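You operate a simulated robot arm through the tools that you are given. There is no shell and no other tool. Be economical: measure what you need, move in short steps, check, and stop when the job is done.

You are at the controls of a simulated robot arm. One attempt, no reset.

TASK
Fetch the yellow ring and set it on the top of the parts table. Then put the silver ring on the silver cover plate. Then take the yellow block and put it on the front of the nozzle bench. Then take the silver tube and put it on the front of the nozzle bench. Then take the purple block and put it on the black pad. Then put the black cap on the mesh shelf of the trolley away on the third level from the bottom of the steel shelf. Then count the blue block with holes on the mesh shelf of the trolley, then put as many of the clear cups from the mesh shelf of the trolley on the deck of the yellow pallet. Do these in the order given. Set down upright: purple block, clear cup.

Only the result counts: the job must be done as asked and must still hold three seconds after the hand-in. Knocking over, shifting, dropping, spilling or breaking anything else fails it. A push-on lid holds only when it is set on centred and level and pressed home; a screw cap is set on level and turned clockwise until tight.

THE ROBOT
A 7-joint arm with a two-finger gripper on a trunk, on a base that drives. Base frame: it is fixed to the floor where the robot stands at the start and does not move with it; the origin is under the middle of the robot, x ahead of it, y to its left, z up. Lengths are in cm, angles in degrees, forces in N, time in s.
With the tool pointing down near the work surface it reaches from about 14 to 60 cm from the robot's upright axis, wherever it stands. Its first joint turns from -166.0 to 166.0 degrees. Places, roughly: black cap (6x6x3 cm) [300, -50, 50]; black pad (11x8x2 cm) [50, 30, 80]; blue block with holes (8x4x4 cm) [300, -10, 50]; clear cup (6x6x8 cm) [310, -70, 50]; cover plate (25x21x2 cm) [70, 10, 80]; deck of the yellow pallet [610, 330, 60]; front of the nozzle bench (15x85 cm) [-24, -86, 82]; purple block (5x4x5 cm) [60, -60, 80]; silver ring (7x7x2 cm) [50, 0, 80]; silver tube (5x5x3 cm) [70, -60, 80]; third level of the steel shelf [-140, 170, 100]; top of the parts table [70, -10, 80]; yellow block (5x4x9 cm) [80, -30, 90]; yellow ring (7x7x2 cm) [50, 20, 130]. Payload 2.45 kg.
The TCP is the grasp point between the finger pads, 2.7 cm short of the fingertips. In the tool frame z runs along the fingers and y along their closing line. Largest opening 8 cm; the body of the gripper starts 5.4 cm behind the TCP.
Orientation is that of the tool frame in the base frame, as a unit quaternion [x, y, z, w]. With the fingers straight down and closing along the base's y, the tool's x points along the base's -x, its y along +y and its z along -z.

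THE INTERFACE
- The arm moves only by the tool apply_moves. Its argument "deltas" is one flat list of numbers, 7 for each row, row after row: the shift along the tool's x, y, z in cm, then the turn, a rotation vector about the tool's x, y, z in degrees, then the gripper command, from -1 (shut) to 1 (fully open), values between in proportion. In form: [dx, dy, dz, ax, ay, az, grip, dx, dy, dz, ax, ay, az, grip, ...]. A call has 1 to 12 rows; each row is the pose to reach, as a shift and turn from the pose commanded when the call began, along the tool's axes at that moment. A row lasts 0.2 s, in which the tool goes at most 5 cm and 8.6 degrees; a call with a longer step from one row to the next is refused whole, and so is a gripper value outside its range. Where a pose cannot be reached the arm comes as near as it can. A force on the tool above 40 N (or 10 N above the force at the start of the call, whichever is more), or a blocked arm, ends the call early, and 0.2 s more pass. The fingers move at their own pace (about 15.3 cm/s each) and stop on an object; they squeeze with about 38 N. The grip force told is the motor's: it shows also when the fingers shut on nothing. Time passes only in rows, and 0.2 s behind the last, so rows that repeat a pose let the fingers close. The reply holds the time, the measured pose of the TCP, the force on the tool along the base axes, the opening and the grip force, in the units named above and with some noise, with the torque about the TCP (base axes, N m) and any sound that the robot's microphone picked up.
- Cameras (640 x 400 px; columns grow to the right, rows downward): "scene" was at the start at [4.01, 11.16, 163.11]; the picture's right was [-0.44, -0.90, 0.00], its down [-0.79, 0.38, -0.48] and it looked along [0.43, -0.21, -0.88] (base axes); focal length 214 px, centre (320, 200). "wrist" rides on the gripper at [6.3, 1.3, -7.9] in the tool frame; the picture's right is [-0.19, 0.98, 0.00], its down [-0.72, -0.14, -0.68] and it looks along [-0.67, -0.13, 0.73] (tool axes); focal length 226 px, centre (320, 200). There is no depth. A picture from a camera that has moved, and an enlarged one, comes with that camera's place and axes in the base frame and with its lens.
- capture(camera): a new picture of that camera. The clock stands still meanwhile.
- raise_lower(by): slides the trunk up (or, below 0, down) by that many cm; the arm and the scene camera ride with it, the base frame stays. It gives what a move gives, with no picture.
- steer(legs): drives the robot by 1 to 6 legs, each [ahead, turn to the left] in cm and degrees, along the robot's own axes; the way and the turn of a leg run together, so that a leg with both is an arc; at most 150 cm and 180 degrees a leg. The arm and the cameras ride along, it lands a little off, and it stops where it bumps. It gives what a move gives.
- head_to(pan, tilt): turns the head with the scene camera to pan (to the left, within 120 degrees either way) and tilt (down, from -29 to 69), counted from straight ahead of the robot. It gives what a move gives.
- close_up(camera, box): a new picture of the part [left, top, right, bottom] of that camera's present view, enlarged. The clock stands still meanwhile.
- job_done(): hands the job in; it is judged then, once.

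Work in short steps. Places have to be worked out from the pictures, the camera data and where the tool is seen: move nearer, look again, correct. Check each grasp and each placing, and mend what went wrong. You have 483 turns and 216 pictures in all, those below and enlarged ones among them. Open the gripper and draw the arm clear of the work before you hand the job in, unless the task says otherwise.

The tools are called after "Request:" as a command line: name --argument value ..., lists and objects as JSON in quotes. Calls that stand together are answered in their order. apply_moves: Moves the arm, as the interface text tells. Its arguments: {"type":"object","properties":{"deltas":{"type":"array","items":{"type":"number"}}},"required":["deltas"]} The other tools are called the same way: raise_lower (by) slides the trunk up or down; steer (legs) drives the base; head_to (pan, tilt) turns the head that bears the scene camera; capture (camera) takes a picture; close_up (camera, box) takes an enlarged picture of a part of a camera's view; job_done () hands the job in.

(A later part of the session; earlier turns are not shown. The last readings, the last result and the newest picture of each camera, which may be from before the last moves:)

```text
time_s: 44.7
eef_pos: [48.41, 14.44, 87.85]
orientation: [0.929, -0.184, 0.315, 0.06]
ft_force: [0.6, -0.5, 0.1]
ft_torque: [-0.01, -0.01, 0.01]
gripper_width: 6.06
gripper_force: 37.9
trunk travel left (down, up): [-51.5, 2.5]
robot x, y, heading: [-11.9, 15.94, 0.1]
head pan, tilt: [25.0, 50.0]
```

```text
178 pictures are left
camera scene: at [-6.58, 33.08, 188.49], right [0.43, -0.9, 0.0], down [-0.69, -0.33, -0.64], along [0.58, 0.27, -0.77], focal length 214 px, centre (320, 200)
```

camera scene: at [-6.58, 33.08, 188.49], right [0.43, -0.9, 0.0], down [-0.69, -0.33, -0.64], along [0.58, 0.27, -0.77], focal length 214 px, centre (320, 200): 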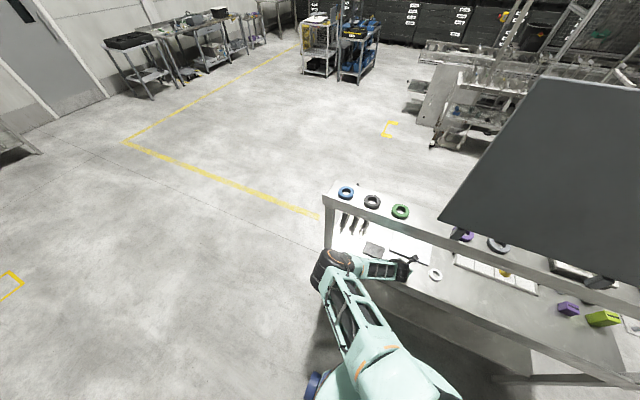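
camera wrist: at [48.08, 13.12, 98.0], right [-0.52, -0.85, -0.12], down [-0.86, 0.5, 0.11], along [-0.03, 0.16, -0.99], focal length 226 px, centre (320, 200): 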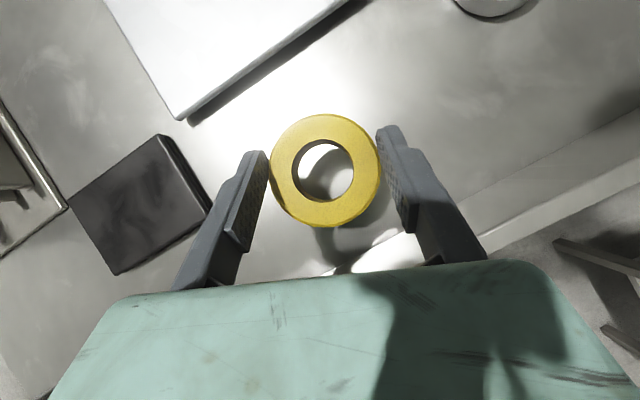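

Free table under the ring. I lower slowly toward z≈83.4 and watch the force.

Request:
apply_moves --deltas '[-1.2, 0, 1.6, 0, 0, 0, -1, -2.3, 0, 3.03, 0, 0, 0, -1, -2.55, 0, 3.35, 0, 0, 0, -1, -2.67, 0, 3.5, 0, 0, 0, -1]'

Request:
capture --camera "wrist"

```text
time_s: 45.7
eef_pos: [48.27, 14.44, 83.91]
orientation: [0.929, -0.184, 0.316, 0.062]
ft_force: [-1.6, -2.7, 19.5]
ft_torque: [0.32, 1.46, 0.2]
gripper_width: 6.02
gripper_force: 38.1
trunk travel left (down, up): [-51.5, 2.5]
robot x, y, heading: [-11.68, 15.97, 0.2]
head pan, tilt: [25.0, 50.0]
```

```text
177 pictures are left
camera wrist: at [47.97, 13.13, 93.95], right [-0.52, -0.85, -0.12], down [-0.86, 0.51, 0.1], along [-0.03, 0.16, -0.99], focal length 226 px, centre (320, 200)
```

wrist: 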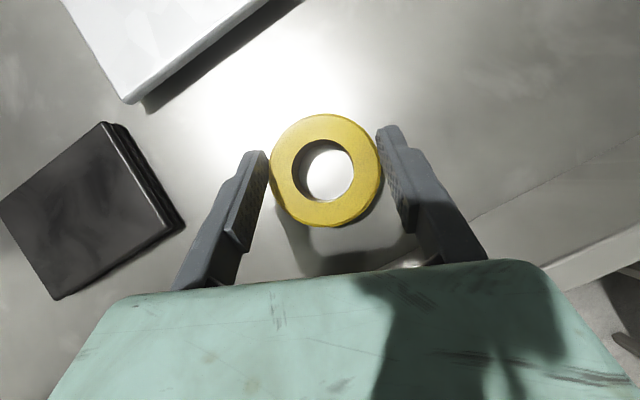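

Contact of about 19 N at TCP z≈83.9, though the torque is odd. I relieve by 0.4 cm and read again.

Request:
apply_moves --deltas '[0.24, 0, -0.32, 0, 0, 0, -1, 0.24, 0, -0.32, 0, 0, 0, -1]'

Request:
close_up --camera "scene" --box '[320, 200, 480, 320]'

```text
time_s: 46.3
eef_pos: [48.2, 14.52, 83.98]
orientation: [0.929, -0.184, 0.314, 0.061]
ft_force: [-0.5, -0.1, -1.0]
ft_torque: [0.0, 0.02, 0.03]
gripper_width: 6.03
gripper_force: 38.3
trunk travel left (down, up): [-51.5, 2.5]
robot x, y, heading: [-12.15, 15.86, 0.4]
head pan, tilt: [25.0, 50.0]
```

```text
3.33 times, centred on (400, 260) of scene
camera zoom: at [-6.69, 33.18, 188.48], right [0.43, -0.9, 0.0], down [-0.69, -0.33, -0.64], along [0.58, 0.27, -0.77], focal length 715 px, centre (53, 0)
```

zoom: 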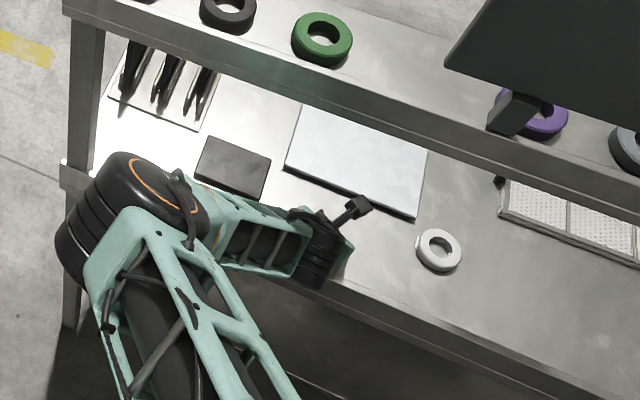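

Working it out, the contact point was at x≈41, z≈88: the gripper underside met a raised front rail of the table; the table surface itself is about z=79. I lift a little, move 4 cm further in, and lower again.

Request:
apply_moves --deltas '[0.9, 0, -1.2, 0, 0, 0, -1, 3.85, -1.5, 1.05, 0, 0, 0, -1, 3.0, -1.5, 2.2, 0, 0, 0, -1, 2.2, -1.5, 3.2, 0, 0, 0, -1]'

Request:
capture --camera "wrist"

```text
time_s: 47.3
eef_pos: [52.28, 14.54, 83.19]
orientation: [0.929, -0.184, 0.316, 0.061]
ft_force: [-2.6, 0.0, 31.4]
ft_torque: [-0.46, -0.04, -0.26]
gripper_width: 6.05
gripper_force: 38.0
trunk travel left (down, up): [-51.5, 2.5]
robot x, y, heading: [-11.58, 15.93, 0.3]
head pan, tilt: [25.0, 50.0]
```

```text
175 pictures are left
camera wrist: at [52.01, 13.17, 93.33], right [-0.52, -0.85, -0.12], down [-0.86, 0.51, 0.1], along [-0.02, 0.16, -0.99], focal length 226 px, centre (320, 200)
```

wrist: 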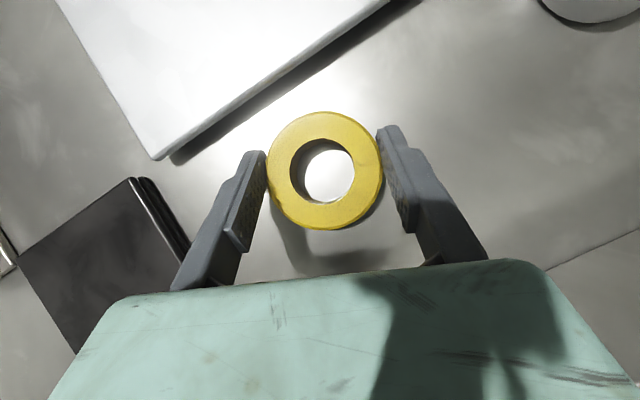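

Now the contact lies under the ring: it rests on the table. I relieve slightly, open, and withdraw along the tool axis.

Request:
apply_moves --deltas '[0.2, 0, -0.26, 0, 0, 0, -1, 0.2, 0, -0.26, 0, 0, 0, 0.9, 0.2, 0, -0.26, 0, 0, 0, 0.9, 0.3, 0, -2.5, 0, 0, 0, 0.9, 0.3, 0, -6, 0, 0, 0, 0.9, 0.3, 0, -10, 0, 0, 0, 0.9]'

Request:
capture --camera "wrist"

```text
time_s: 48.7
eef_pos: [46.96, 16.7, 90.83]
orientation: [0.93, -0.184, 0.313, 0.061]
ft_force: [0.2, 0.5, 0.1]
ft_torque: [-0.03, 0.0, 0.01]
gripper_width: 7.59
gripper_force: 0.1
trunk travel left (down, up): [-51.5, 2.5]
robot x, y, heading: [-11.81, 16.25, 0.3]
head pan, tilt: [25.0, 50.0]
```

```text
174 pictures are left
camera wrist: at [46.66, 15.41, 100.98], right [-0.52, -0.85, -0.12], down [-0.86, 0.51, 0.11], along [-0.03, 0.16, -0.99], focal length 226 px, centre (320, 200)
```

wrist: 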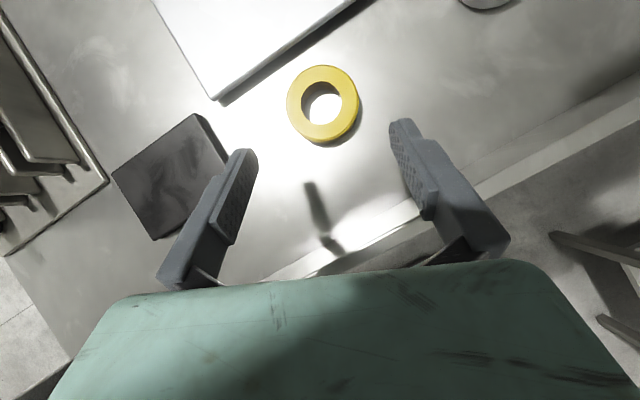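

The yellow ring rests flat on the table. Next the silver ring: I move right ~15 cm to look at it.

Request:
apply_moves --deltas '[1.4, 3.7, -0.2, 0, 0, 0, 1, 2.8, 7.4, -0.4, 0, 0, 0, 1, 4.1, 11, -0.6, 0, 0, 0, 1, 5.48, 14.66, -0.9, 0, 0, 0, 1]'

Request:
capture --camera "wrist"

Request:
capture --camera "scene"

```text
time_s: 49.7
eef_pos: [44.87, 1.66, 94.8]
orientation: [0.93, -0.184, 0.313, 0.061]
ft_force: [-0.5, -1.5, 0.2]
ft_torque: [0.01, 0.02, 0.01]
gripper_width: 8.02
gripper_force: 0.1
trunk travel left (down, up): [-51.5, 2.5]
robot x, y, heading: [-11.98, 15.91, 0.5]
head pan, tilt: [25.0, 50.0]
```

```text
173 pictures are left
camera wrist: at [44.62, 0.35, 104.9], right [-0.52, -0.85, -0.12], down [-0.86, 0.51, 0.11], along [-0.03, 0.16, -0.99], focal length 226 px, centre (320, 200)
```

wrist: 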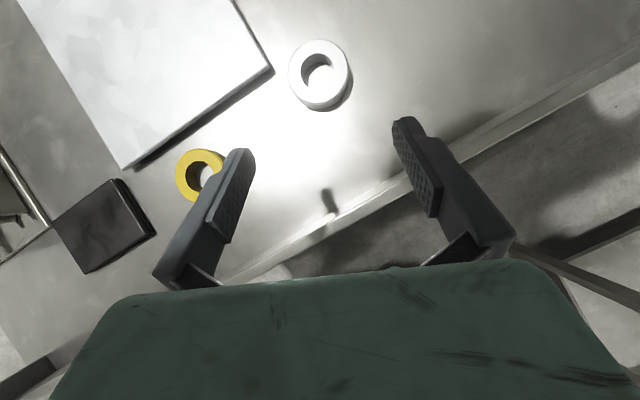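

```text
172 pictures are left
camera scene: at [-6.67, 33.08, 188.5], right [0.43, -0.9, 0.0], down [-0.69, -0.33, -0.64], along [0.58, 0.27, -0.77], focal length 214 px, centre (320, 200)
```

scene: 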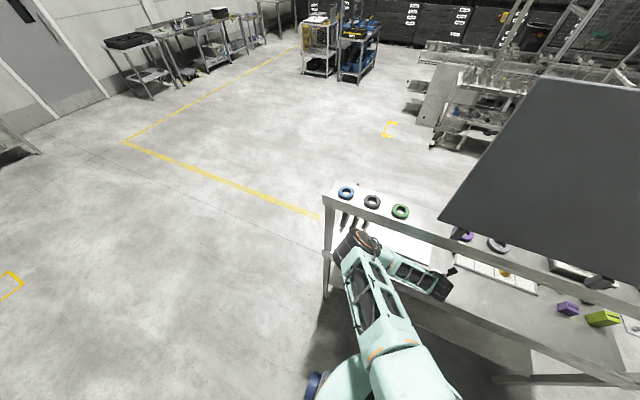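

Silver ring at (54.4, −2.4); plate front corners near (57.5, 1.6) and (58.3, 21.3). To keep the elbow below the shelf for reaching deeper, I retract and raise the tool, then lower the trunk by 25.

Request:
apply_moves --deltas '[0.4, 0.5, -4.7, 0, 0, 0, 1, 0.8, 1, -9.4, 0, 0, 0, 1, 1.3, 1.4, -14.1, 0, 0, 0, 1, 1.7, 1.9, -18.8, 0, 0, 0, 1, 2.1, 2.4, -23.5, 0, 0, 0, 1, 2.6, 2.9, -28.2, 0, 0, 0, 1]'

Request:
raise_lower --by -25

Request:
capture --camera "scene"

```text
time_s: 51.1
eef_pos: [29.66, 4.52, 118.86]
orientation: [0.929, -0.184, 0.314, 0.061]
ft_force: [-0.2, 0.4, 0.0]
ft_torque: [0.0, -0.01, 0.01]
gripper_width: 7.98
gripper_force: 0.0
trunk travel left (down, up): [-51.5, 2.5]
robot x, y, heading: [-11.61, 15.73, 0.4]
head pan, tilt: [25.0, 50.0]
```

```text
time_s: 53.7
eef_pos: [29.62, 4.39, 93.91]
orientation: [0.929, -0.185, 0.313, 0.062]
ft_force: [0.4, -0.1, 0.0]
ft_torque: [-0.02, 0.03, 0.02]
gripper_width: 8.0
gripper_force: 0.1
trunk travel left (down, up): [-26.5, 27.5]
robot x, y, heading: [-11.55, 16.18, 0.2]
head pan, tilt: [25.0, 50.0]
```

```text
171 pictures are left
camera scene: at [-6.73, 33.2, 163.5], right [0.43, -0.9, 0.0], down [-0.69, -0.33, -0.64], along [0.58, 0.27, -0.77], focal length 214 px, centre (320, 200)
```

scene: 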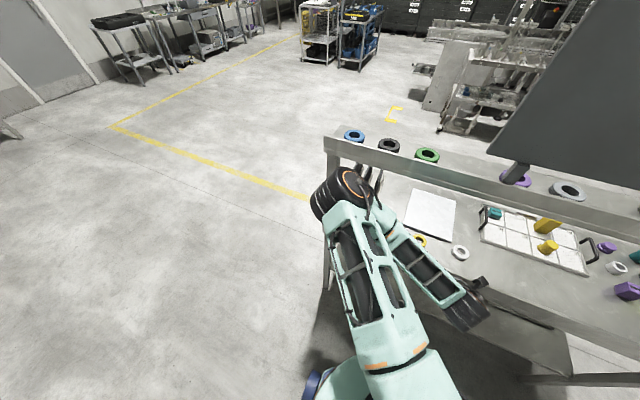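

I extend over the front rail toward the silver ring's standoff.

Request:
apply_moves --deltas '[4.1, -0.8, 2.7, 0, 0, 0, 1, 8.2, -1.6, 5.3, 0, 0, 0, 1, 12.3, -2.3, 8, 0, 0, 0, 1, 12.5, -2.7, 12.5, 0, 0, 0, 1, 12.8, -3.1, 16.9, 0, 0, 0, 1]'

Request:
capture --camera "wrist"

Request:
capture --camera "scene"

```text
time_s: 54.9
eef_pos: [49.79, -0.42, 88.06]
orientation: [0.929, -0.184, 0.314, 0.061]
ft_force: [-0.2, -0.1, 0.6]
ft_torque: [0.03, 0.0, -0.03]
gripper_width: 8.01
gripper_force: 0.1
trunk travel left (down, up): [-26.5, 27.5]
robot x, y, heading: [-11.29, 16.12, 0.5]
head pan, tilt: [25.0, 50.0]
```

```text
170 pictures are left
camera wrist: at [49.57, -1.83, 98.12], right [-0.52, -0.85, -0.12], down [-0.86, 0.51, 0.11], along [-0.03, 0.16, -0.99], focal length 226 px, centre (320, 200)
```

wrist: 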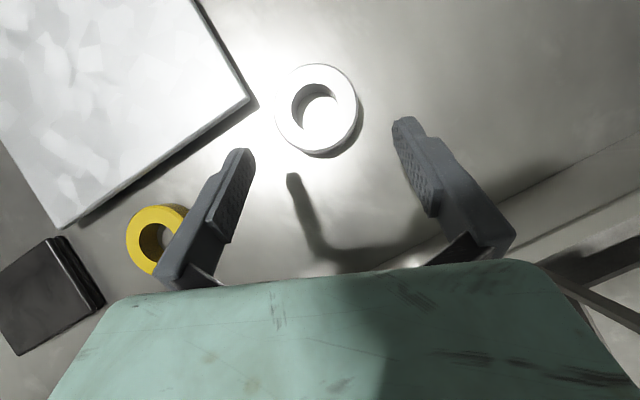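

```text
169 pictures are left
camera scene: at [-6.66, 33.2, 163.48], right [0.43, -0.9, 0.0], down [-0.69, -0.33, -0.64], along [0.58, 0.27, -0.77], focal length 214 px, centre (320, 200)
```

scene: 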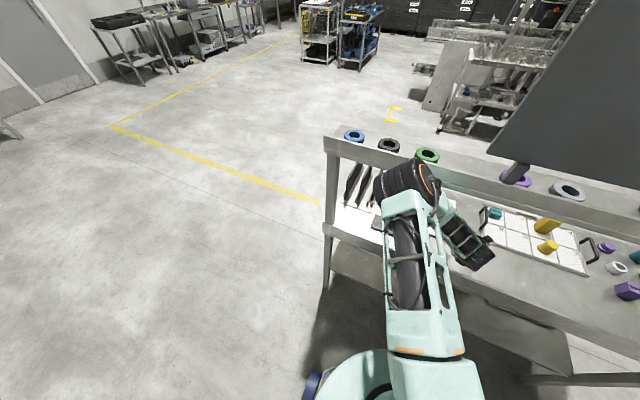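

The elbow is close to the shelf front. I retract again, and lower the trunk another 25 so that the whole arm works beneath the shelf.

Request:
apply_moves --deltas '[-0.2, 0.4, -4.6, 0, 0, 0, 1, -0.48, 0.8, -9.2, 0, 0, 0, 1, 0, 1.2, -13.7, 0, 0, 0, 1, 0.4, 1.6, -18.2, 0, 0, 0, 1, 0.8, 2, -22.7, 0, 0, 0, 1, 1.2, 2.3, -27.2, 0, 0, 0, 1, 1.6, 2.7, -31.7, 0, 0, 0, 1, 2, 3, -36.3, 0, 0, 0, 1]'

Request:
raise_lower --by -25

Request:
head_to --pan 10 --tilt 40

Request:
capture --camera "scene"

```text
time_s: 56.8
eef_pos: [22.25, -9.02, 117.48]
orientation: [0.891, -0.317, 0.257, 0.201]
ft_force: [-0.2, 0.9, 0.3]
ft_torque: [-0.04, 0.03, -0.01]
gripper_width: 8.0
gripper_force: 0.1
trunk travel left (down, up): [-26.5, 27.5]
robot x, y, heading: [-11.67, 16.06, 0.5]
head pan, tilt: [25.0, 50.0]
stopped in row 8: the arm was blocked; the commanded pose is now the measured one
```

```text
time_s: 59.4
eef_pos: [22.25, -9.37, 92.24]
orientation: [0.889, -0.32, 0.258, 0.201]
ft_force: [-0.7, 0.3, 0.3]
ft_torque: [-0.01, 0.0, -0.01]
gripper_width: 8.0
gripper_force: 0.1
trunk travel left (down, up): [-1.5, 52.5]
robot x, y, heading: [-11.73, 16.07, 0.3]
head pan, tilt: [25.0, 50.0]
```

```text
time_s: 60.1
eef_pos: [22.24, -9.36, 92.33]
orientation: [0.889, -0.32, 0.258, 0.199]
ft_force: [0.5, -0.3, 0.3]
ft_torque: [-0.03, 0.02, 0.0]
gripper_width: 8.02
gripper_force: 0.1
trunk travel left (down, up): [-1.5, 52.5]
robot x, y, heading: [-12.02, 15.84, 0.3]
head pan, tilt: [10.0, 40.0]
```

```text
168 pictures are left
camera scene: at [-7.09, 33.89, 138.51], right [0.52, -0.86, 0.0], down [-0.65, -0.39, -0.65], along [0.55, 0.33, -0.76], focal length 214 px, centre (320, 200)
```

scene: 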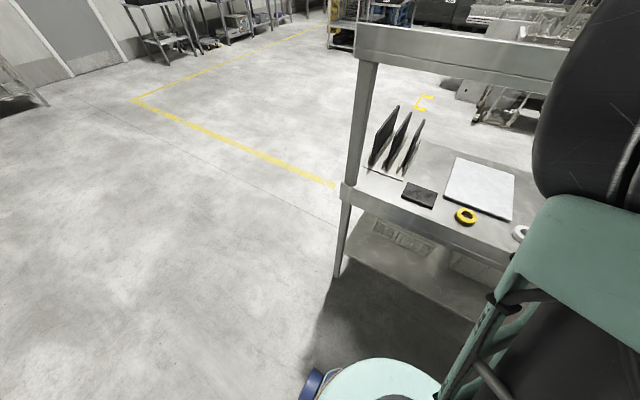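

The arm's elbow swung up by the head. I extend forward again while restoring the orientation, staying high enough above the rail.

Request:
apply_moves --deltas '[2.1, -2.8, -0.3, 4.3, 0.5, -2, 1, 4.2, -5.6, -0.7, 8.6, 1, -4.1, 1, 6.4, -8.4, -1, 12.9, 1.5, -6.1, 1, 8.5, -11.2, -1.4, 17.1, 2, -8.2, 1, 10.7, -14.1, -1.7, 21.4, 2.5, -10.2, 1]'

Request:
capture --camera "scene"

```text
time_s: 61.5
eef_pos: [41.38, 5.86, 97.02]
orientation: [0.944, -0.088, 0.315, 0.037]
ft_force: [0.6, 0.7, 0.4]
ft_torque: [0.05, 0.04, 0.05]
gripper_width: 8.02
gripper_force: 0.0
trunk travel left (down, up): [-1.5, 52.5]
robot x, y, heading: [-11.79, 15.8, 0.3]
head pan, tilt: [10.0, 40.0]
stopped in row 5: the arm was blocked; the commanded pose is now the measured one
```

```text
167 pictures are left
camera scene: at [-5.28, 31.38, 139.91], right [0.18, -0.98, 0.0], down [-0.63, -0.11, -0.77], along [0.75, 0.14, -0.64], focal length 214 px, centre (320, 200)
```

scene: 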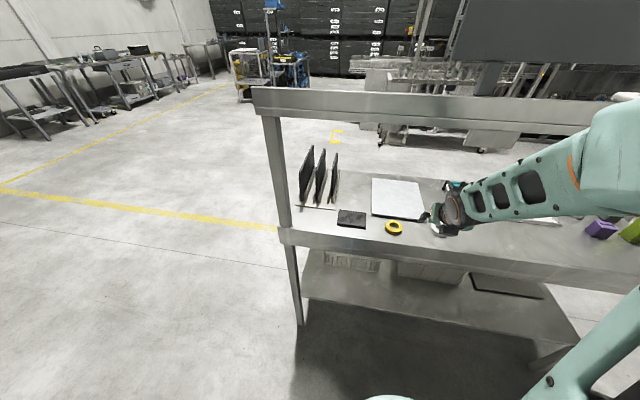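

The arm is now elbow-right, its natural way. I turn the head left a bit to give room, then go toward the silver ring standoff.

Request:
head_to --pan 30 --tilt 40

Request:
apply_moves --deltas '[2.0, 0.8, 0.3, 0, 0, 0, 1, 4.0, 1.6, 0.7, 0, 0, 0, 1, 4.2, 2.2, 4.2, 0, 0, 0, 1, 4.1, 4.0, 8, 0, 0, 0, 1]'

Request:
capture --camera "scene"

Request:
capture --camera "wrist"

```text
time_s: 62.4
eef_pos: [41.32, 5.91, 97.06]
orientation: [0.944, -0.088, 0.316, 0.036]
ft_force: [0.1, 0.5, 0.0]
ft_torque: [0.0, 0.04, -0.01]
gripper_width: 7.99
gripper_force: 0.1
trunk travel left (down, up): [-1.5, 52.5]
robot x, y, heading: [-11.75, 16.16, 0.3]
head pan, tilt: [30.0, 40.0]
```

```text
time_s: 63.4
eef_pos: [48.43, 0.57, 93.37]
orientation: [0.944, -0.089, 0.317, 0.038]
ft_force: [0.1, 1.3, 0.4]
ft_torque: [0.02, 0.02, 0.0]
gripper_width: 8.0
gripper_force: 0.1
trunk travel left (down, up): [-1.5, 52.5]
robot x, y, heading: [-11.63, 16.04, 0.5]
head pan, tilt: [30.0, 40.0]
```

```text
166 pictures are left
camera scene: at [-6.34, 34.22, 139.9], right [0.5, -0.86, 0.0], down [-0.56, -0.32, -0.77], along [0.66, 0.39, -0.64], focal length 214 px, centre (320, 200)
```

scene: 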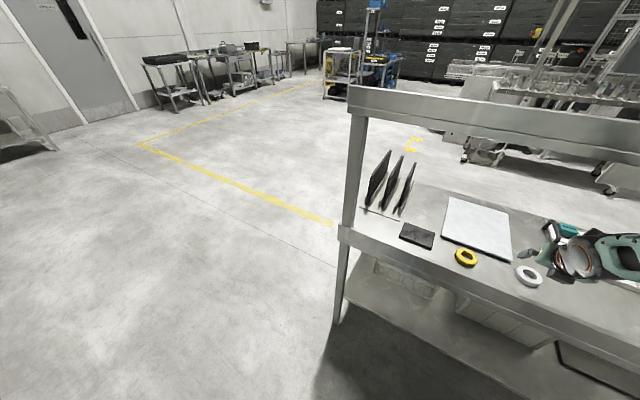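

```text
165 pictures are left
camera wrist: at [48.43, -0.61, 103.39], right [-0.34, -0.94, -0.1], down [-0.94, 0.33, 0.11], along [-0.07, 0.13, -0.99], focal length 226 px, centre (320, 200)
```

wrist: 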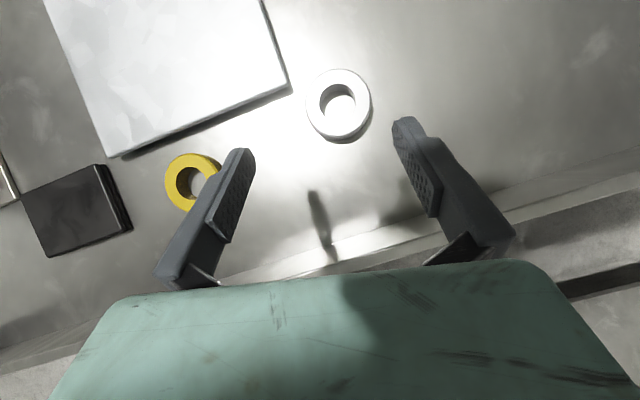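

Silver ring at (54.45, −2.3). I descend along the tool axis to 3 cm short of the grasp.

Request:
apply_moves --deltas '[-0.9, 0.8, 4, 0, 0, 0, 1, -1.88, 1.5, 7.8, 0, 0, 0, 1]'

Request:
capture --camera "wrist"

```text
time_s: 64.0
eef_pos: [51.22, -1.88, 85.96]
orientation: [0.944, -0.088, 0.315, 0.037]
ft_force: [0.1, 0.4, -0.1]
ft_torque: [-0.01, 0.03, -0.01]
gripper_width: 8.0
gripper_force: 0.1
trunk travel left (down, up): [-1.5, 52.5]
robot x, y, heading: [-11.91, 16.16, 0.5]
head pan, tilt: [30.0, 40.0]
```

```text
164 pictures are left
camera wrist: at [51.36, -2.91, 96.1], right [-0.34, -0.94, -0.1], down [-0.94, 0.33, 0.11], along [-0.07, 0.13, -0.99], focal length 226 px, centre (320, 200)
```

wrist: 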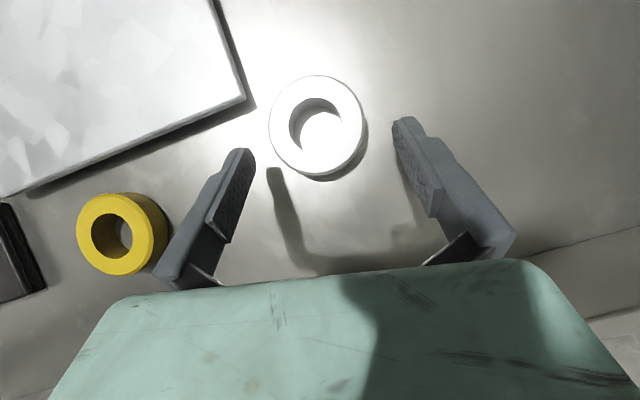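

Aligned. Final 3 cm in and close.

Request:
apply_moves --deltas '[0, -0.1, 1.6, 0, 0, 0, 1, 0.05, -0.1, 3.0, 0, 0, 0, 1, 0.05, -0.1, 3.0, 0, 0, 0, -1, 0.05, -0.1, 3.0, 0, 0, 0, -1, 0.05, -0.1, 3.0, 0, 0, 0, -1]'

Request:
capture --camera "wrist"

```text
time_s: 65.2
eef_pos: [53.13, -2.01, 83.62]
orientation: [0.944, -0.089, 0.315, 0.037]
ft_force: [-0.1, -0.9, 0.1]
ft_torque: [0.03, 0.02, 0.0]
gripper_width: 6.06
gripper_force: 38.1
trunk travel left (down, up): [-1.5, 52.5]
robot x, y, heading: [-11.89, 16.0, 0.0]
head pan, tilt: [30.0, 40.0]
```

```text
163 pictures are left
camera wrist: at [53.14, -3.2, 93.66], right [-0.34, -0.94, -0.1], down [-0.94, 0.33, 0.11], along [-0.07, 0.13, -0.99], focal length 226 px, centre (320, 200)
```

wrist: 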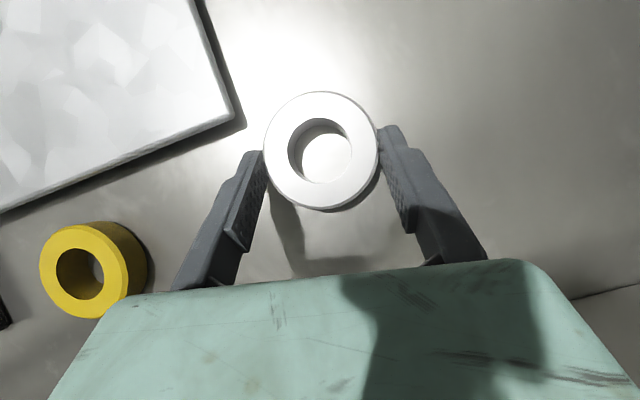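

Gripped. I lift 4.5 cm and carry it over the cover plate.

Request:
apply_moves --deltas '[1.4, 0, -1.8, 0, 0, 0, -1, 2.7, 0, -3.6, 0, 0, 0, -1, 4.3, -3.6, -2.4, 0, 0, 0, -1, 5.9, -7.2, -1.3, 0, 0, 0, -1, 7.5, -10.8, -0.2, 0, 0, 0, -1, 9.1, -14.4, 1, 0, 0, 0, -1]'

Request:
capture --camera "wrist"

Request:
capture --camera "scene"

```text
time_s: 66.6
eef_pos: [63.59, 10.83, 87.87]
orientation: [0.944, -0.088, 0.315, 0.037]
ft_force: [0.2, -1.2, 0.5]
ft_torque: [0.02, 0.07, 0.0]
gripper_width: 6.02
gripper_force: 38.1
trunk travel left (down, up): [-1.5, 52.5]
robot x, y, heading: [-11.89, 15.66, 0.4]
head pan, tilt: [30.0, 40.0]
```

```text
162 pictures are left
camera wrist: at [63.6, 9.65, 98.01], right [-0.34, -0.94, -0.1], down [-0.94, 0.33, 0.11], along [-0.07, 0.13, -0.99], focal length 226 px, centre (320, 200)
```

wrist: 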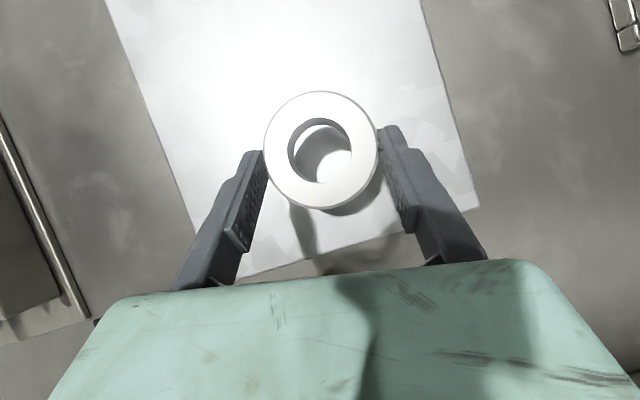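

```text
161 pictures are left
camera scene: at [-6.34, 34.17, 139.9], right [0.5, -0.86, 0.0], down [-0.56, -0.32, -0.77], along [0.66, 0.39, -0.64], focal length 214 px, centre (320, 200)
```

scene: 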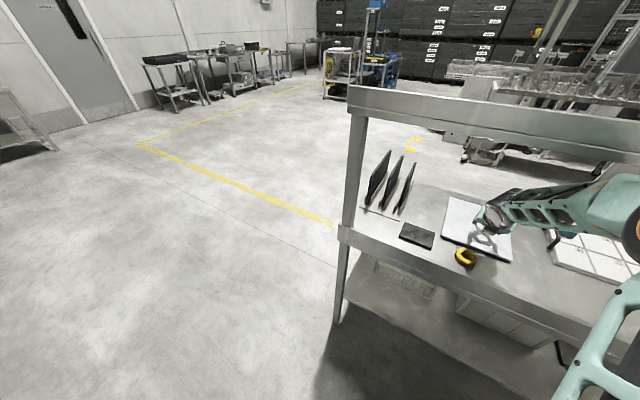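

The ring is well inside the plate. I lower gently.

Request:
apply_moves --deltas '[-0.9, 0, 1.2, 0, 0, 0, -1, -1.4, 0, 1.85, 0, 0, 0, -1, -1.55, 0, 2.05, 0, 0, 0, -1]'

```text
time_s: 67.4
eef_pos: [63.46, 10.67, 85.42]
orientation: [0.944, -0.089, 0.315, 0.038]
ft_force: [0.2, 0.7, -2.0]
ft_torque: [0.04, -0.01, 0.0]
gripper_width: 6.04
gripper_force: 38.2
trunk travel left (down, up): [-1.5, 52.5]
robot x, y, heading: [-11.34, 15.91, 0.2]
head pan, tilt: [30.0, 40.0]
```

No contact yet; I go down in small steps until it touches.

Request:
apply_moves --deltas '[-0.18, 0, 0.24, 0, 0, 0, -1, -0.36, 0, 0.48, 0, 0, 0, -1]'

```text
time_s: 68.0
eef_pos: [63.52, 10.6, 85.06]
orientation: [0.943, -0.088, 0.318, 0.038]
ft_force: [-1.9, -0.7, 13.8]
ft_torque: [-0.14, 0.28, 0.04]
gripper_width: 6.02
gripper_force: 37.9
trunk travel left (down, up): [-1.5, 52.5]
robot x, y, heading: [-12.22, 16.11, 0.3]
head pan, tilt: [30.0, 40.0]
```

Contact under the ring. I release and withdraw along the tool axis.

Request:
apply_moves --deltas '[0.1, 0, -0.1, 0, 0, 0, 0.9, 0.1, 0, -0.1, 0, 0, 0, 0.9, 0.1, 0, -2.5, 0, 0, 0, 0.9, 0.1, 0, -6, 0, 0, 0, 0.9, 0.1, 0, -10, 0, 0, 0, 0.9]'

Request:
capture --camera "wrist"

```text
time_s: 69.2
eef_pos: [57.62, 11.96, 92.78]
orientation: [0.944, -0.089, 0.315, 0.038]
ft_force: [0.2, 0.6, 0.1]
ft_torque: [-0.04, 0.0, -0.02]
gripper_width: 7.61
gripper_force: 0.1
trunk travel left (down, up): [-1.5, 52.5]
robot x, y, heading: [-11.52, 16.23, 0.3]
head pan, tilt: [30.0, 40.0]
```

```text
160 pictures are left
camera wrist: at [57.72, 10.87, 102.95], right [-0.34, -0.94, -0.1], down [-0.94, 0.33, 0.11], along [-0.07, 0.13, -0.99], focal length 226 px, centre (320, 200)
```

wrist: 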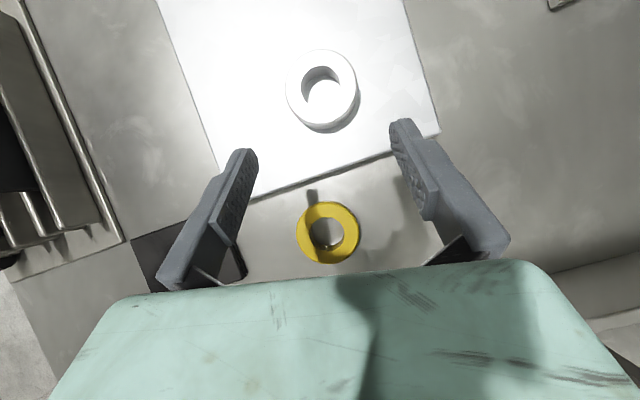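

The silver ring rests on the plate. The yellow block stands at (80, −32) too deep for the front side, so I'll go round to the rear of the table. First I retract the arm from under the shelf.

Request:
apply_moves --deltas '[-2.2, 2, -2.6, 0, 0, 0, 1, -4.4, 4, -5.3, 0, 0, 0, 1, -6.6, 6, -8, 0, 0, 0, 1, -8.8, 8, -10.6, 0, 0, 0, 1, -11, 10, -13.2, 0, 0, 0, 1, -13.2, 12, -15.9, 0, 0, 0, 1]'

Request:
head_to --pan -10 --tilt 40

Request:
capture --camera "scene"

```text
time_s: 70.8
eef_pos: [36.38, 7.88, 97.71]
orientation: [0.947, -0.049, 0.316, 0.025]
ft_force: [-0.4, 2.0, 0.6]
ft_torque: [-0.06, 0.0, -0.06]
gripper_width: 8.01
gripper_force: 0.1
trunk travel left (down, up): [-1.5, 52.5]
robot x, y, heading: [-11.59, 15.85, 0.2]
head pan, tilt: [30.0, 40.0]
stopped in row 6: the arm was blocked; the commanded pose is now the measured one
```

```text
time_s: 71.8
eef_pos: [36.37, 7.53, 97.55]
orientation: [0.947, -0.05, 0.316, 0.025]
ft_force: [-1.0, 0.2, 0.2]
ft_torque: [-0.02, -0.03, 0.03]
gripper_width: 7.98
gripper_force: 0.0
trunk travel left (down, up): [-1.5, 52.5]
robot x, y, heading: [-11.53, 16.0, 0.4]
head pan, tilt: [-10.0, 40.0]
```

```text
159 pictures are left
camera scene: at [-5.31, 28.47, 139.91], right [-0.17, -0.99, 0.0], down [-0.63, 0.11, -0.77], along [0.75, -0.13, -0.64], focal length 214 px, centre (320, 200)
```

scene: 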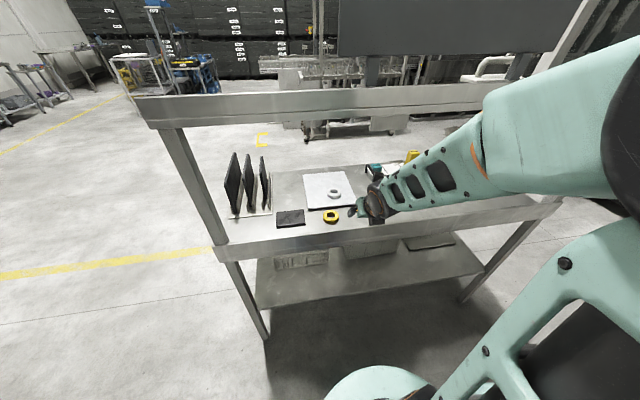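

The arm is folded compactly with the elbow near the head. I back the robot away 38 cm and then bring the tool to vertical for travel.

Request:
steer --legs '[[-38, 0]]'

Request:
apply_moves --deltas '[0, 1.8, -3, 0, -7.4, 0, 1, 0, 3.6, -6, 0, -14.8, 0, 1, 0, 5.5, -9, 0, -22.2, 0, 1, 0, 7.3, -12, 0, -29.6, 0, 1, 0, 9.2, -14.9, 0, -37, 0, 1]'

Request:
capture --camera "scene"

```text
time_s: 74.2
eef_pos: [-1.47, 7.08, 97.63]
orientation: [0.947, -0.056, 0.316, 0.027]
ft_force: [0.2, 0.4, 0.0]
ft_torque: [-0.01, -0.01, 0.01]
gripper_width: 7.99
gripper_force: 0.1
trunk travel left (down, up): [-1.5, 52.5]
robot x, y, heading: [-49.67, 15.91, -0.4]
head pan, tilt: [-10.0, 40.0]
```

```text
time_s: 75.4
eef_pos: [-11.71, -0.66, 109.86]
orientation: [0.998, -0.062, 0.0, 0.007]
ft_force: [-1.0, 0.8, 0.1]
ft_torque: [-0.01, -0.02, -0.02]
gripper_width: 7.98
gripper_force: 0.1
trunk travel left (down, up): [-1.5, 52.5]
robot x, y, heading: [-49.45, 16.2, -0.4]
head pan, tilt: [-10.0, 40.0]
```

```text
158 pictures are left
camera scene: at [-42.91, 28.46, 139.91], right [-0.18, -0.98, 0.0], down [-0.63, 0.12, -0.77], along [0.75, -0.14, -0.64], focal length 214 px, centre (320, 200)
```

scene: 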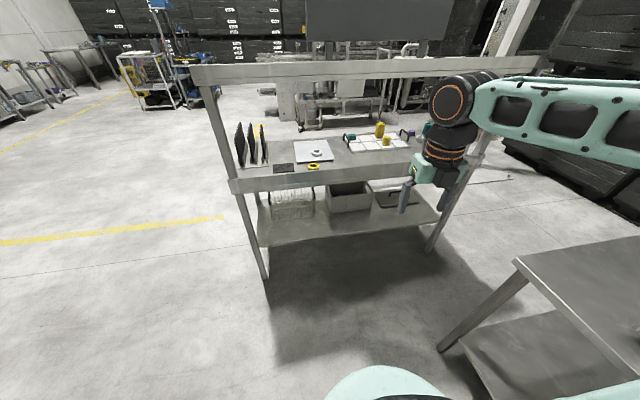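

The way round the table's left end is clear floor. I drive round to the back: to (3,115), (138,115), then down to about (138,−32).

Request:
steer --legs '[[0, 62], [112, 0], [0, -62], [135, 0]]'

Request:
head_to --pan -35 --tilt 40

Request:
capture --camera "scene"

```text
time_s: 93.1
eef_pos: [174.58, 99.82, 109.71]
orientation: [0.999, -0.054, 0.0, 0.007]
ft_force: [-0.2, 0.4, -0.5]
ft_torque: [0.02, -0.02, -0.01]
gripper_width: 8.01
gripper_force: 0.1
trunk travel left (down, up): [-1.5, 52.5]
robot x, y, heading: [136.17, 115.86, 0.5]
head pan, tilt: [-10.0, 40.0]
```

```text
time_s: 94.0
eef_pos: [174.58, 99.73, 109.74]
orientation: [0.999, -0.054, 0.0, 0.007]
ft_force: [0.1, -0.8, -0.1]
ft_torque: [-0.02, -0.05, -0.01]
gripper_width: 7.99
gripper_force: 0.0
trunk travel left (down, up): [-1.5, 52.5]
robot x, y, heading: [136.26, 115.5, 0.3]
head pan, tilt: [-35.0, 40.0]
```

```text
157 pictures are left
camera scene: at [141.41, 124.99, 139.91], right [-0.57, -0.82, 0.0], down [-0.53, 0.36, -0.77], along [0.63, -0.43, -0.64], focal length 214 px, centre (320, 200)
```

scene: 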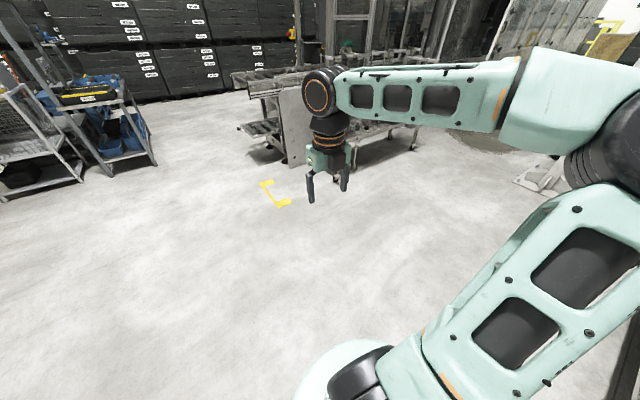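

The rear is open floor. I drive down behind the table and turn to face it.

Request:
steer --legs '[[0, -90.5], [148, 0], [0, -90]]'

Request:
head_to --pan 5 --tilt 45

Request:
capture --camera "scene"

```text
time_s: 109.3
eef_pos: [96.08, -12.43, 109.77]
orientation: [0.085, 0.996, 0.007, 0.0]
ft_force: [0.5, 0.2, 0.1]
ft_torque: [-0.02, 0.02, -0.03]
gripper_width: 7.98
gripper_force: 0.1
trunk travel left (down, up): [-1.5, 52.5]
robot x, y, heading: [133.05, -30.67, 176.9]
head pan, tilt: [-35.0, 40.0]
```

```text
time_s: 110.4
eef_pos: [96.15, -12.41, 109.73]
orientation: [0.084, 0.996, 0.007, 0.0]
ft_force: [0.1, -0.5, 0.4]
ft_torque: [-0.01, -0.04, -0.05]
gripper_width: 8.0
gripper_force: 0.1
trunk travel left (down, up): [-1.5, 52.5]
robot x, y, heading: [133.13, -31.04, 177.0]
head pan, tilt: [5.0, 45.0]
```

```text
156 pictures are left
camera scene: at [126.41, -45.25, 139.18], right [-0.03, 1.0, 0.0], down [0.71, 0.02, -0.71], along [-0.71, -0.02, -0.71], focal length 214 px, centre (320, 200)
```

scene: 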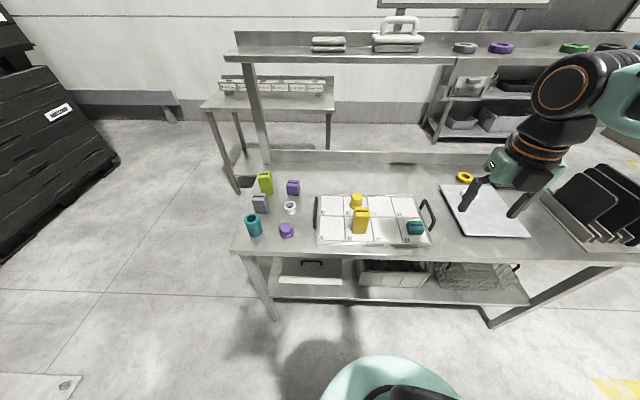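

From behind everything is visible: yellow block ≈ (81, −33), purple block, silver tube, pad beyond. I move the tool above the yellow block to look.

Request:
apply_moves --deltas '[1.9, -3.8, 0.6, 0, 0, 0, 1, 3.8, -7.6, 1.2, 0, 0, 0, 1, 5.6, -11.4, 1.8, 0, 0, 0, 1, 7.5, -15.2, 2.4, 0, 0, 0, 1, 9.4, -19, 3, 0, 0, 0, 1, 11.3, -22.8, 3.7, 0, 0, 0, 1]'

Request:
capture --camera "wrist"

Request:
capture --camera "scene"

```text
time_s: 111.8
eef_pos: [80.82, -33.1, 105.43]
orientation: [0.086, 0.996, 0.007, 0.0]
ft_force: [0.7, 0.4, 0.1]
ft_torque: [-0.01, 0.01, 0.01]
gripper_width: 7.99
gripper_force: 0.0
trunk travel left (down, up): [-1.5, 52.5]
robot x, y, heading: [133.02, -30.92, 176.8]
head pan, tilt: [5.0, 45.0]
```

```text
155 pictures are left
camera wrist: at [74.77, -30.92, 113.49], right [0.36, 0.93, 0.01], down [0.68, -0.27, 0.68], along [0.64, -0.23, -0.73], focal length 226 px, centre (320, 200)
```

wrist: 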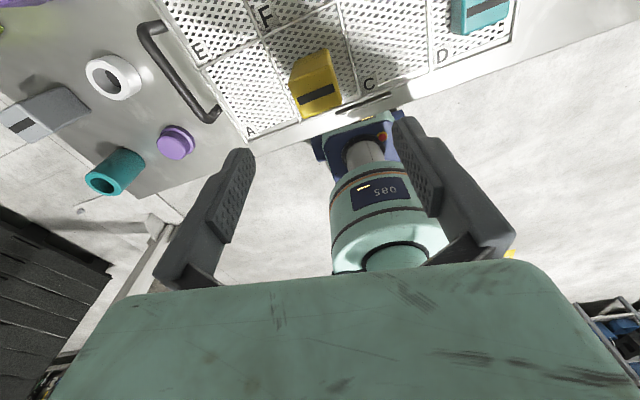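

```text
154 pictures are left
camera scene: at [126.42, -45.24, 139.18], right [-0.03, 1.0, 0.0], down [0.71, 0.02, -0.71], along [-0.71, -0.02, -0.71], focal length 214 px, centre (320, 200)
```

scene: 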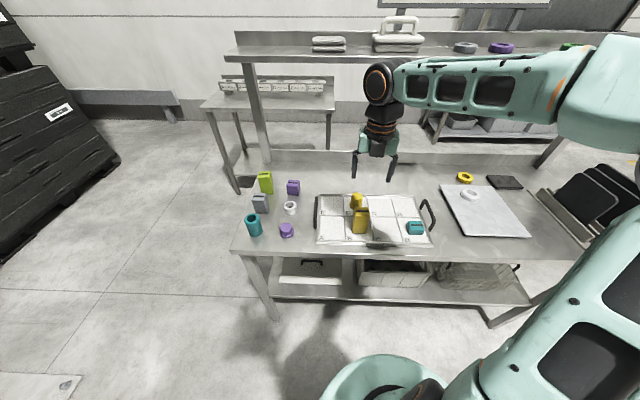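

The yellow block's top is about (82.2, −33.3, 90), sides aligned with x/y. I align the tool and go down to z≈96.

Request:
apply_moves --deltas '[-0.7, 0, 4.7, 0, 0, -4.8, 1, -1.41, 0, 9.4, 0, 0, -9.6, 1]'

Request:
capture --camera "wrist"

Request:
close_up --camera "scene" --box '[300, 130, 440, 250]'

```text
time_s: 112.4
eef_pos: [82.14, -32.97, 96.13]
orientation: [0.001, 1.0, 0.006, 0.002]
ft_force: [1.1, -0.3, 0.8]
ft_torque: [-0.06, 0.02, 0.0]
gripper_width: 8.01
gripper_force: 0.1
trunk travel left (down, up): [-1.5, 52.5]
robot x, y, heading: [133.09, -30.9, 176.9]
head pan, tilt: [5.0, 45.0]
```

```text
153 pictures are left
camera wrist: at [75.9, -31.97, 104.0], right [0.19, 0.98, 0.01], down [0.72, -0.15, 0.68], along [0.67, -0.12, -0.73], focal length 226 px, centre (320, 200)
```

wrist: 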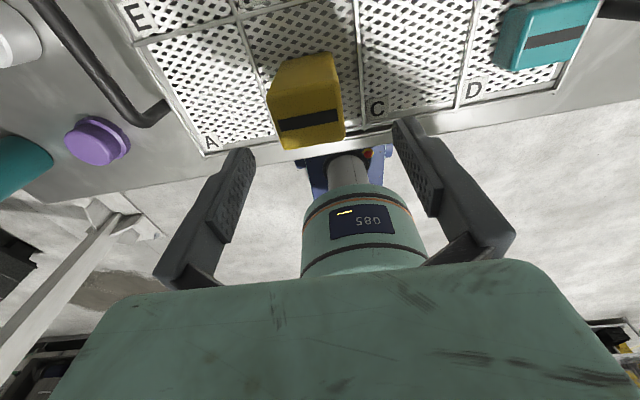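

```text
3.33 times, centred on (370, 190) of scene
camera zoom: at [126.42, -45.26, 139.18], right [-0.03, 1.0, 0.0], down [0.71, 0.02, -0.71], along [-0.71, -0.02, -0.71], focal length 715 px, centre (153, 233)
```

zoom: 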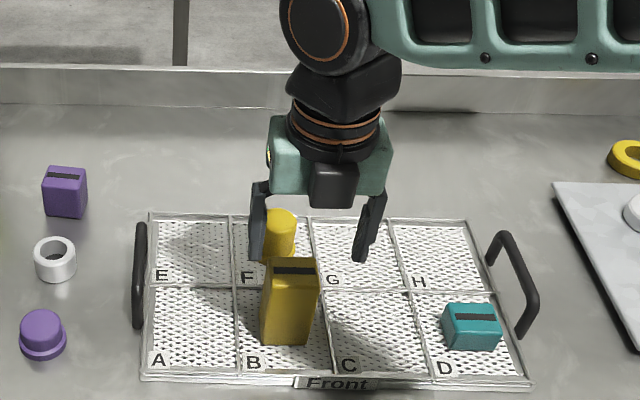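

Block centre ≈ (81.5, −33.7). I correct and descend around it to z≈86.5.

Request:
apply_moves --deltas '[0.6, -0.7, 1.5, 0, 0, 0, 1, 0.6, -0.7, 5.5, 0, 0, 0, 1, 0.6, -0.7, 9.3, 0, 0, 0, 1]'

Request:
capture --camera "wrist"

Request:
close_up --camera "scene" --box '[300, 130, 440, 250]'

```text
time_s: 113.2
eef_pos: [81.61, -33.66, 87.02]
orientation: [0.002, 1.0, 0.007, 0.001]
ft_force: [0.5, 0.1, -0.2]
ft_torque: [-0.01, 0.0, 0.0]
gripper_width: 7.98
gripper_force: 0.0
trunk travel left (down, up): [-1.5, 52.5]
robot x, y, heading: [133.19, -31.08, 177.0]
head pan, tilt: [5.0, 45.0]
```

```text
151 pictures are left
camera wrist: at [75.25, -32.58, 94.83], right [0.2, 0.98, 0.01], down [0.72, -0.15, 0.68], along [0.67, -0.12, -0.73], focal length 226 px, centre (320, 200)
```

wrist: 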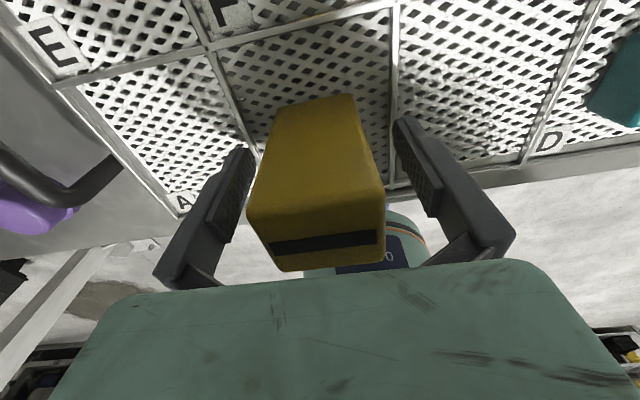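

```text
3.33 times, centred on (370, 190) of scene
camera zoom: at [126.41, -45.26, 139.18], right [-0.03, 1.0, 0.0], down [0.71, 0.02, -0.71], along [-0.71, -0.02, -0.71], focal length 715 px, centre (153, 233)
```

zoom: 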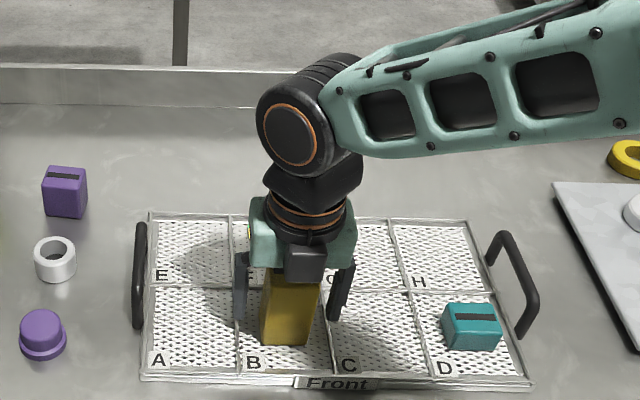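

Centred. I close the gripper and lift.

Request:
apply_moves --deltas '[0, 0, 0, 0, 0, 0, -1, 0, 0, 0, 0, 0, 0, -1, 0, 0, 0, 0, 0, 0, -1, 0, 0, -2, 0, 0, 0, -1, 0, 0, -6, 0, 0, 0, -1, 0, 0, -11, 0, 0, 0, -1, 0, 0, -16, 0, 0, 0, -1, 0, 0, -21, 0, 0, 0, -1]'

Request:
capture --camera "scene"

```text
time_s: 115.0
eef_pos: [81.85, -34.06, 107.81]
orientation: [0.001, 1.0, 0.007, 0.002]
ft_force: [0.1, -0.3, -4.3]
ft_torque: [0.0, -0.01, 0.03]
gripper_width: 4.56
gripper_force: 37.6
trunk travel left (down, up): [-1.5, 52.5]
robot x, y, heading: [133.13, -31.03, 177.2]
head pan, tilt: [5.0, 45.0]
```

```text
149 pictures are left
camera scene: at [126.36, -45.27, 139.18], right [-0.03, 1.0, 0.0], down [0.71, 0.02, -0.71], along [-0.71, -0.02, -0.71], focal length 214 px, centre (320, 200)
```

scene: 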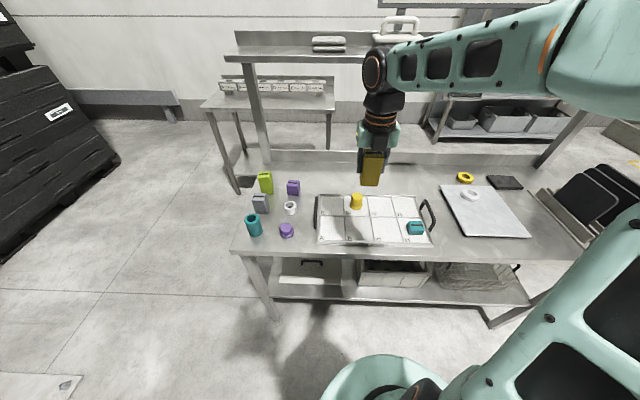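

The yellow block is held. The nozzle bench's front edge runs along y at x≈−16 from y≈−39 to −128, so I'll place from its near end. I retract the arm and drive back round.

Request:
apply_moves --deltas '[-4, 1, -0.5, 0, 0, 0, -1, -8, 2, -1, 0, 0, 0, -1, -12, 3, -1.5, 0, 0, 0, -1, -15, 4, -2, 0, 0, 0, -1]'

Request:
steer --legs '[[0, -87], [147, 0], [0, 90], [150, 0], [7, 0]]'

Request:
capture --camera "scene"

```text
time_s: 116.0
eef_pos: [96.88, -29.74, 109.7]
orientation: [0.003, 1.0, 0.006, 0.002]
ft_force: [0.3, 0.9, -4.3]
ft_torque: [-0.06, 0.01, 0.02]
gripper_width: 4.56
gripper_force: 38.1
trunk travel left (down, up): [-1.5, 52.5]
robot x, y, heading: [133.12, -30.86, 177.0]
head pan, tilt: [5.0, 45.0]
```

```text
time_s: 138.5
eef_pos: [-61.82, 108.71, 109.77]
orientation: [-0.044, 0.999, 0.007, 0.001]
ft_force: [0.1, -0.5, -4.0]
ft_torque: [-0.03, 0.0, -0.01]
gripper_width: 4.55
gripper_force: 38.2
trunk travel left (down, up): [-1.5, 52.5]
robot x, y, heading: [-25.75, 111.52, -178.1]
head pan, tilt: [5.0, 45.0]
```

```text
148 pictures are left
camera scene: at [-31.08, 96.21, 139.18], right [-0.12, 0.99, 0.0], down [0.7, 0.09, -0.71], along [-0.7, -0.09, -0.71], focal length 214 px, centre (320, 200)
```

scene: 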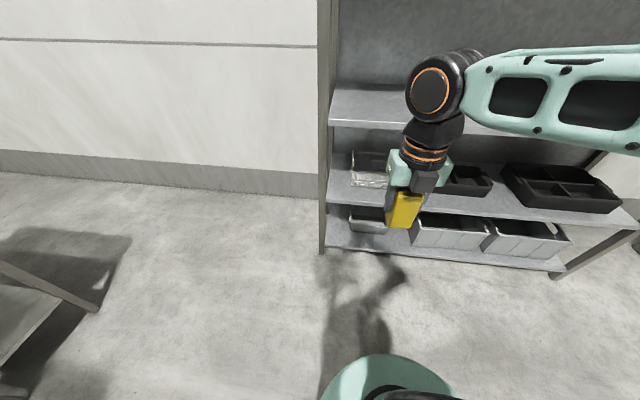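

Steel shelf ahead is well clear. I turn to face the nozzle bench and drive to about y=1.

Request:
steer --legs '[[0, 88], [110, 0]]'

Request:
capture --camera "scene"

```text
time_s: 148.1
eef_pos: [-21.3, -36.9, 109.83]
orientation: [0.735, -0.679, -0.005, 0.005]
ft_force: [0.1, 0.0, -6.1]
ft_torque: [-0.03, 0.01, 0.01]
gripper_width: 4.55
gripper_force: 38.1
trunk travel left (down, up): [-1.5, 52.5]
robot x, y, heading: [-23.12, -0.37, -88.3]
head pan, tilt: [5.0, 45.0]
```

```text
147 pictures are left
camera scene: at [-8.48, -6.34, 139.18], right [-0.99, -0.12, 0.0], down [-0.08, 0.7, -0.71], along [0.08, -0.7, -0.71], focal length 214 px, centre (320, 200)
```

scene: 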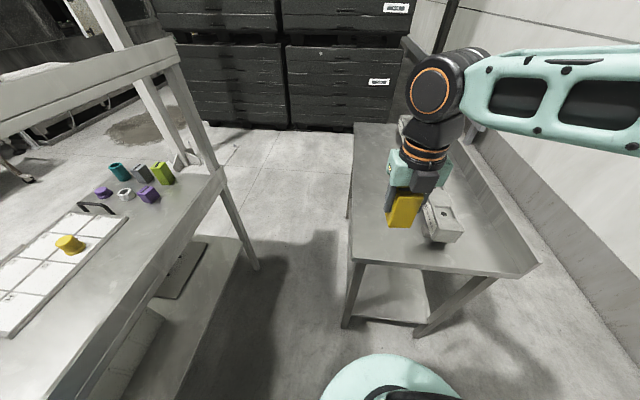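

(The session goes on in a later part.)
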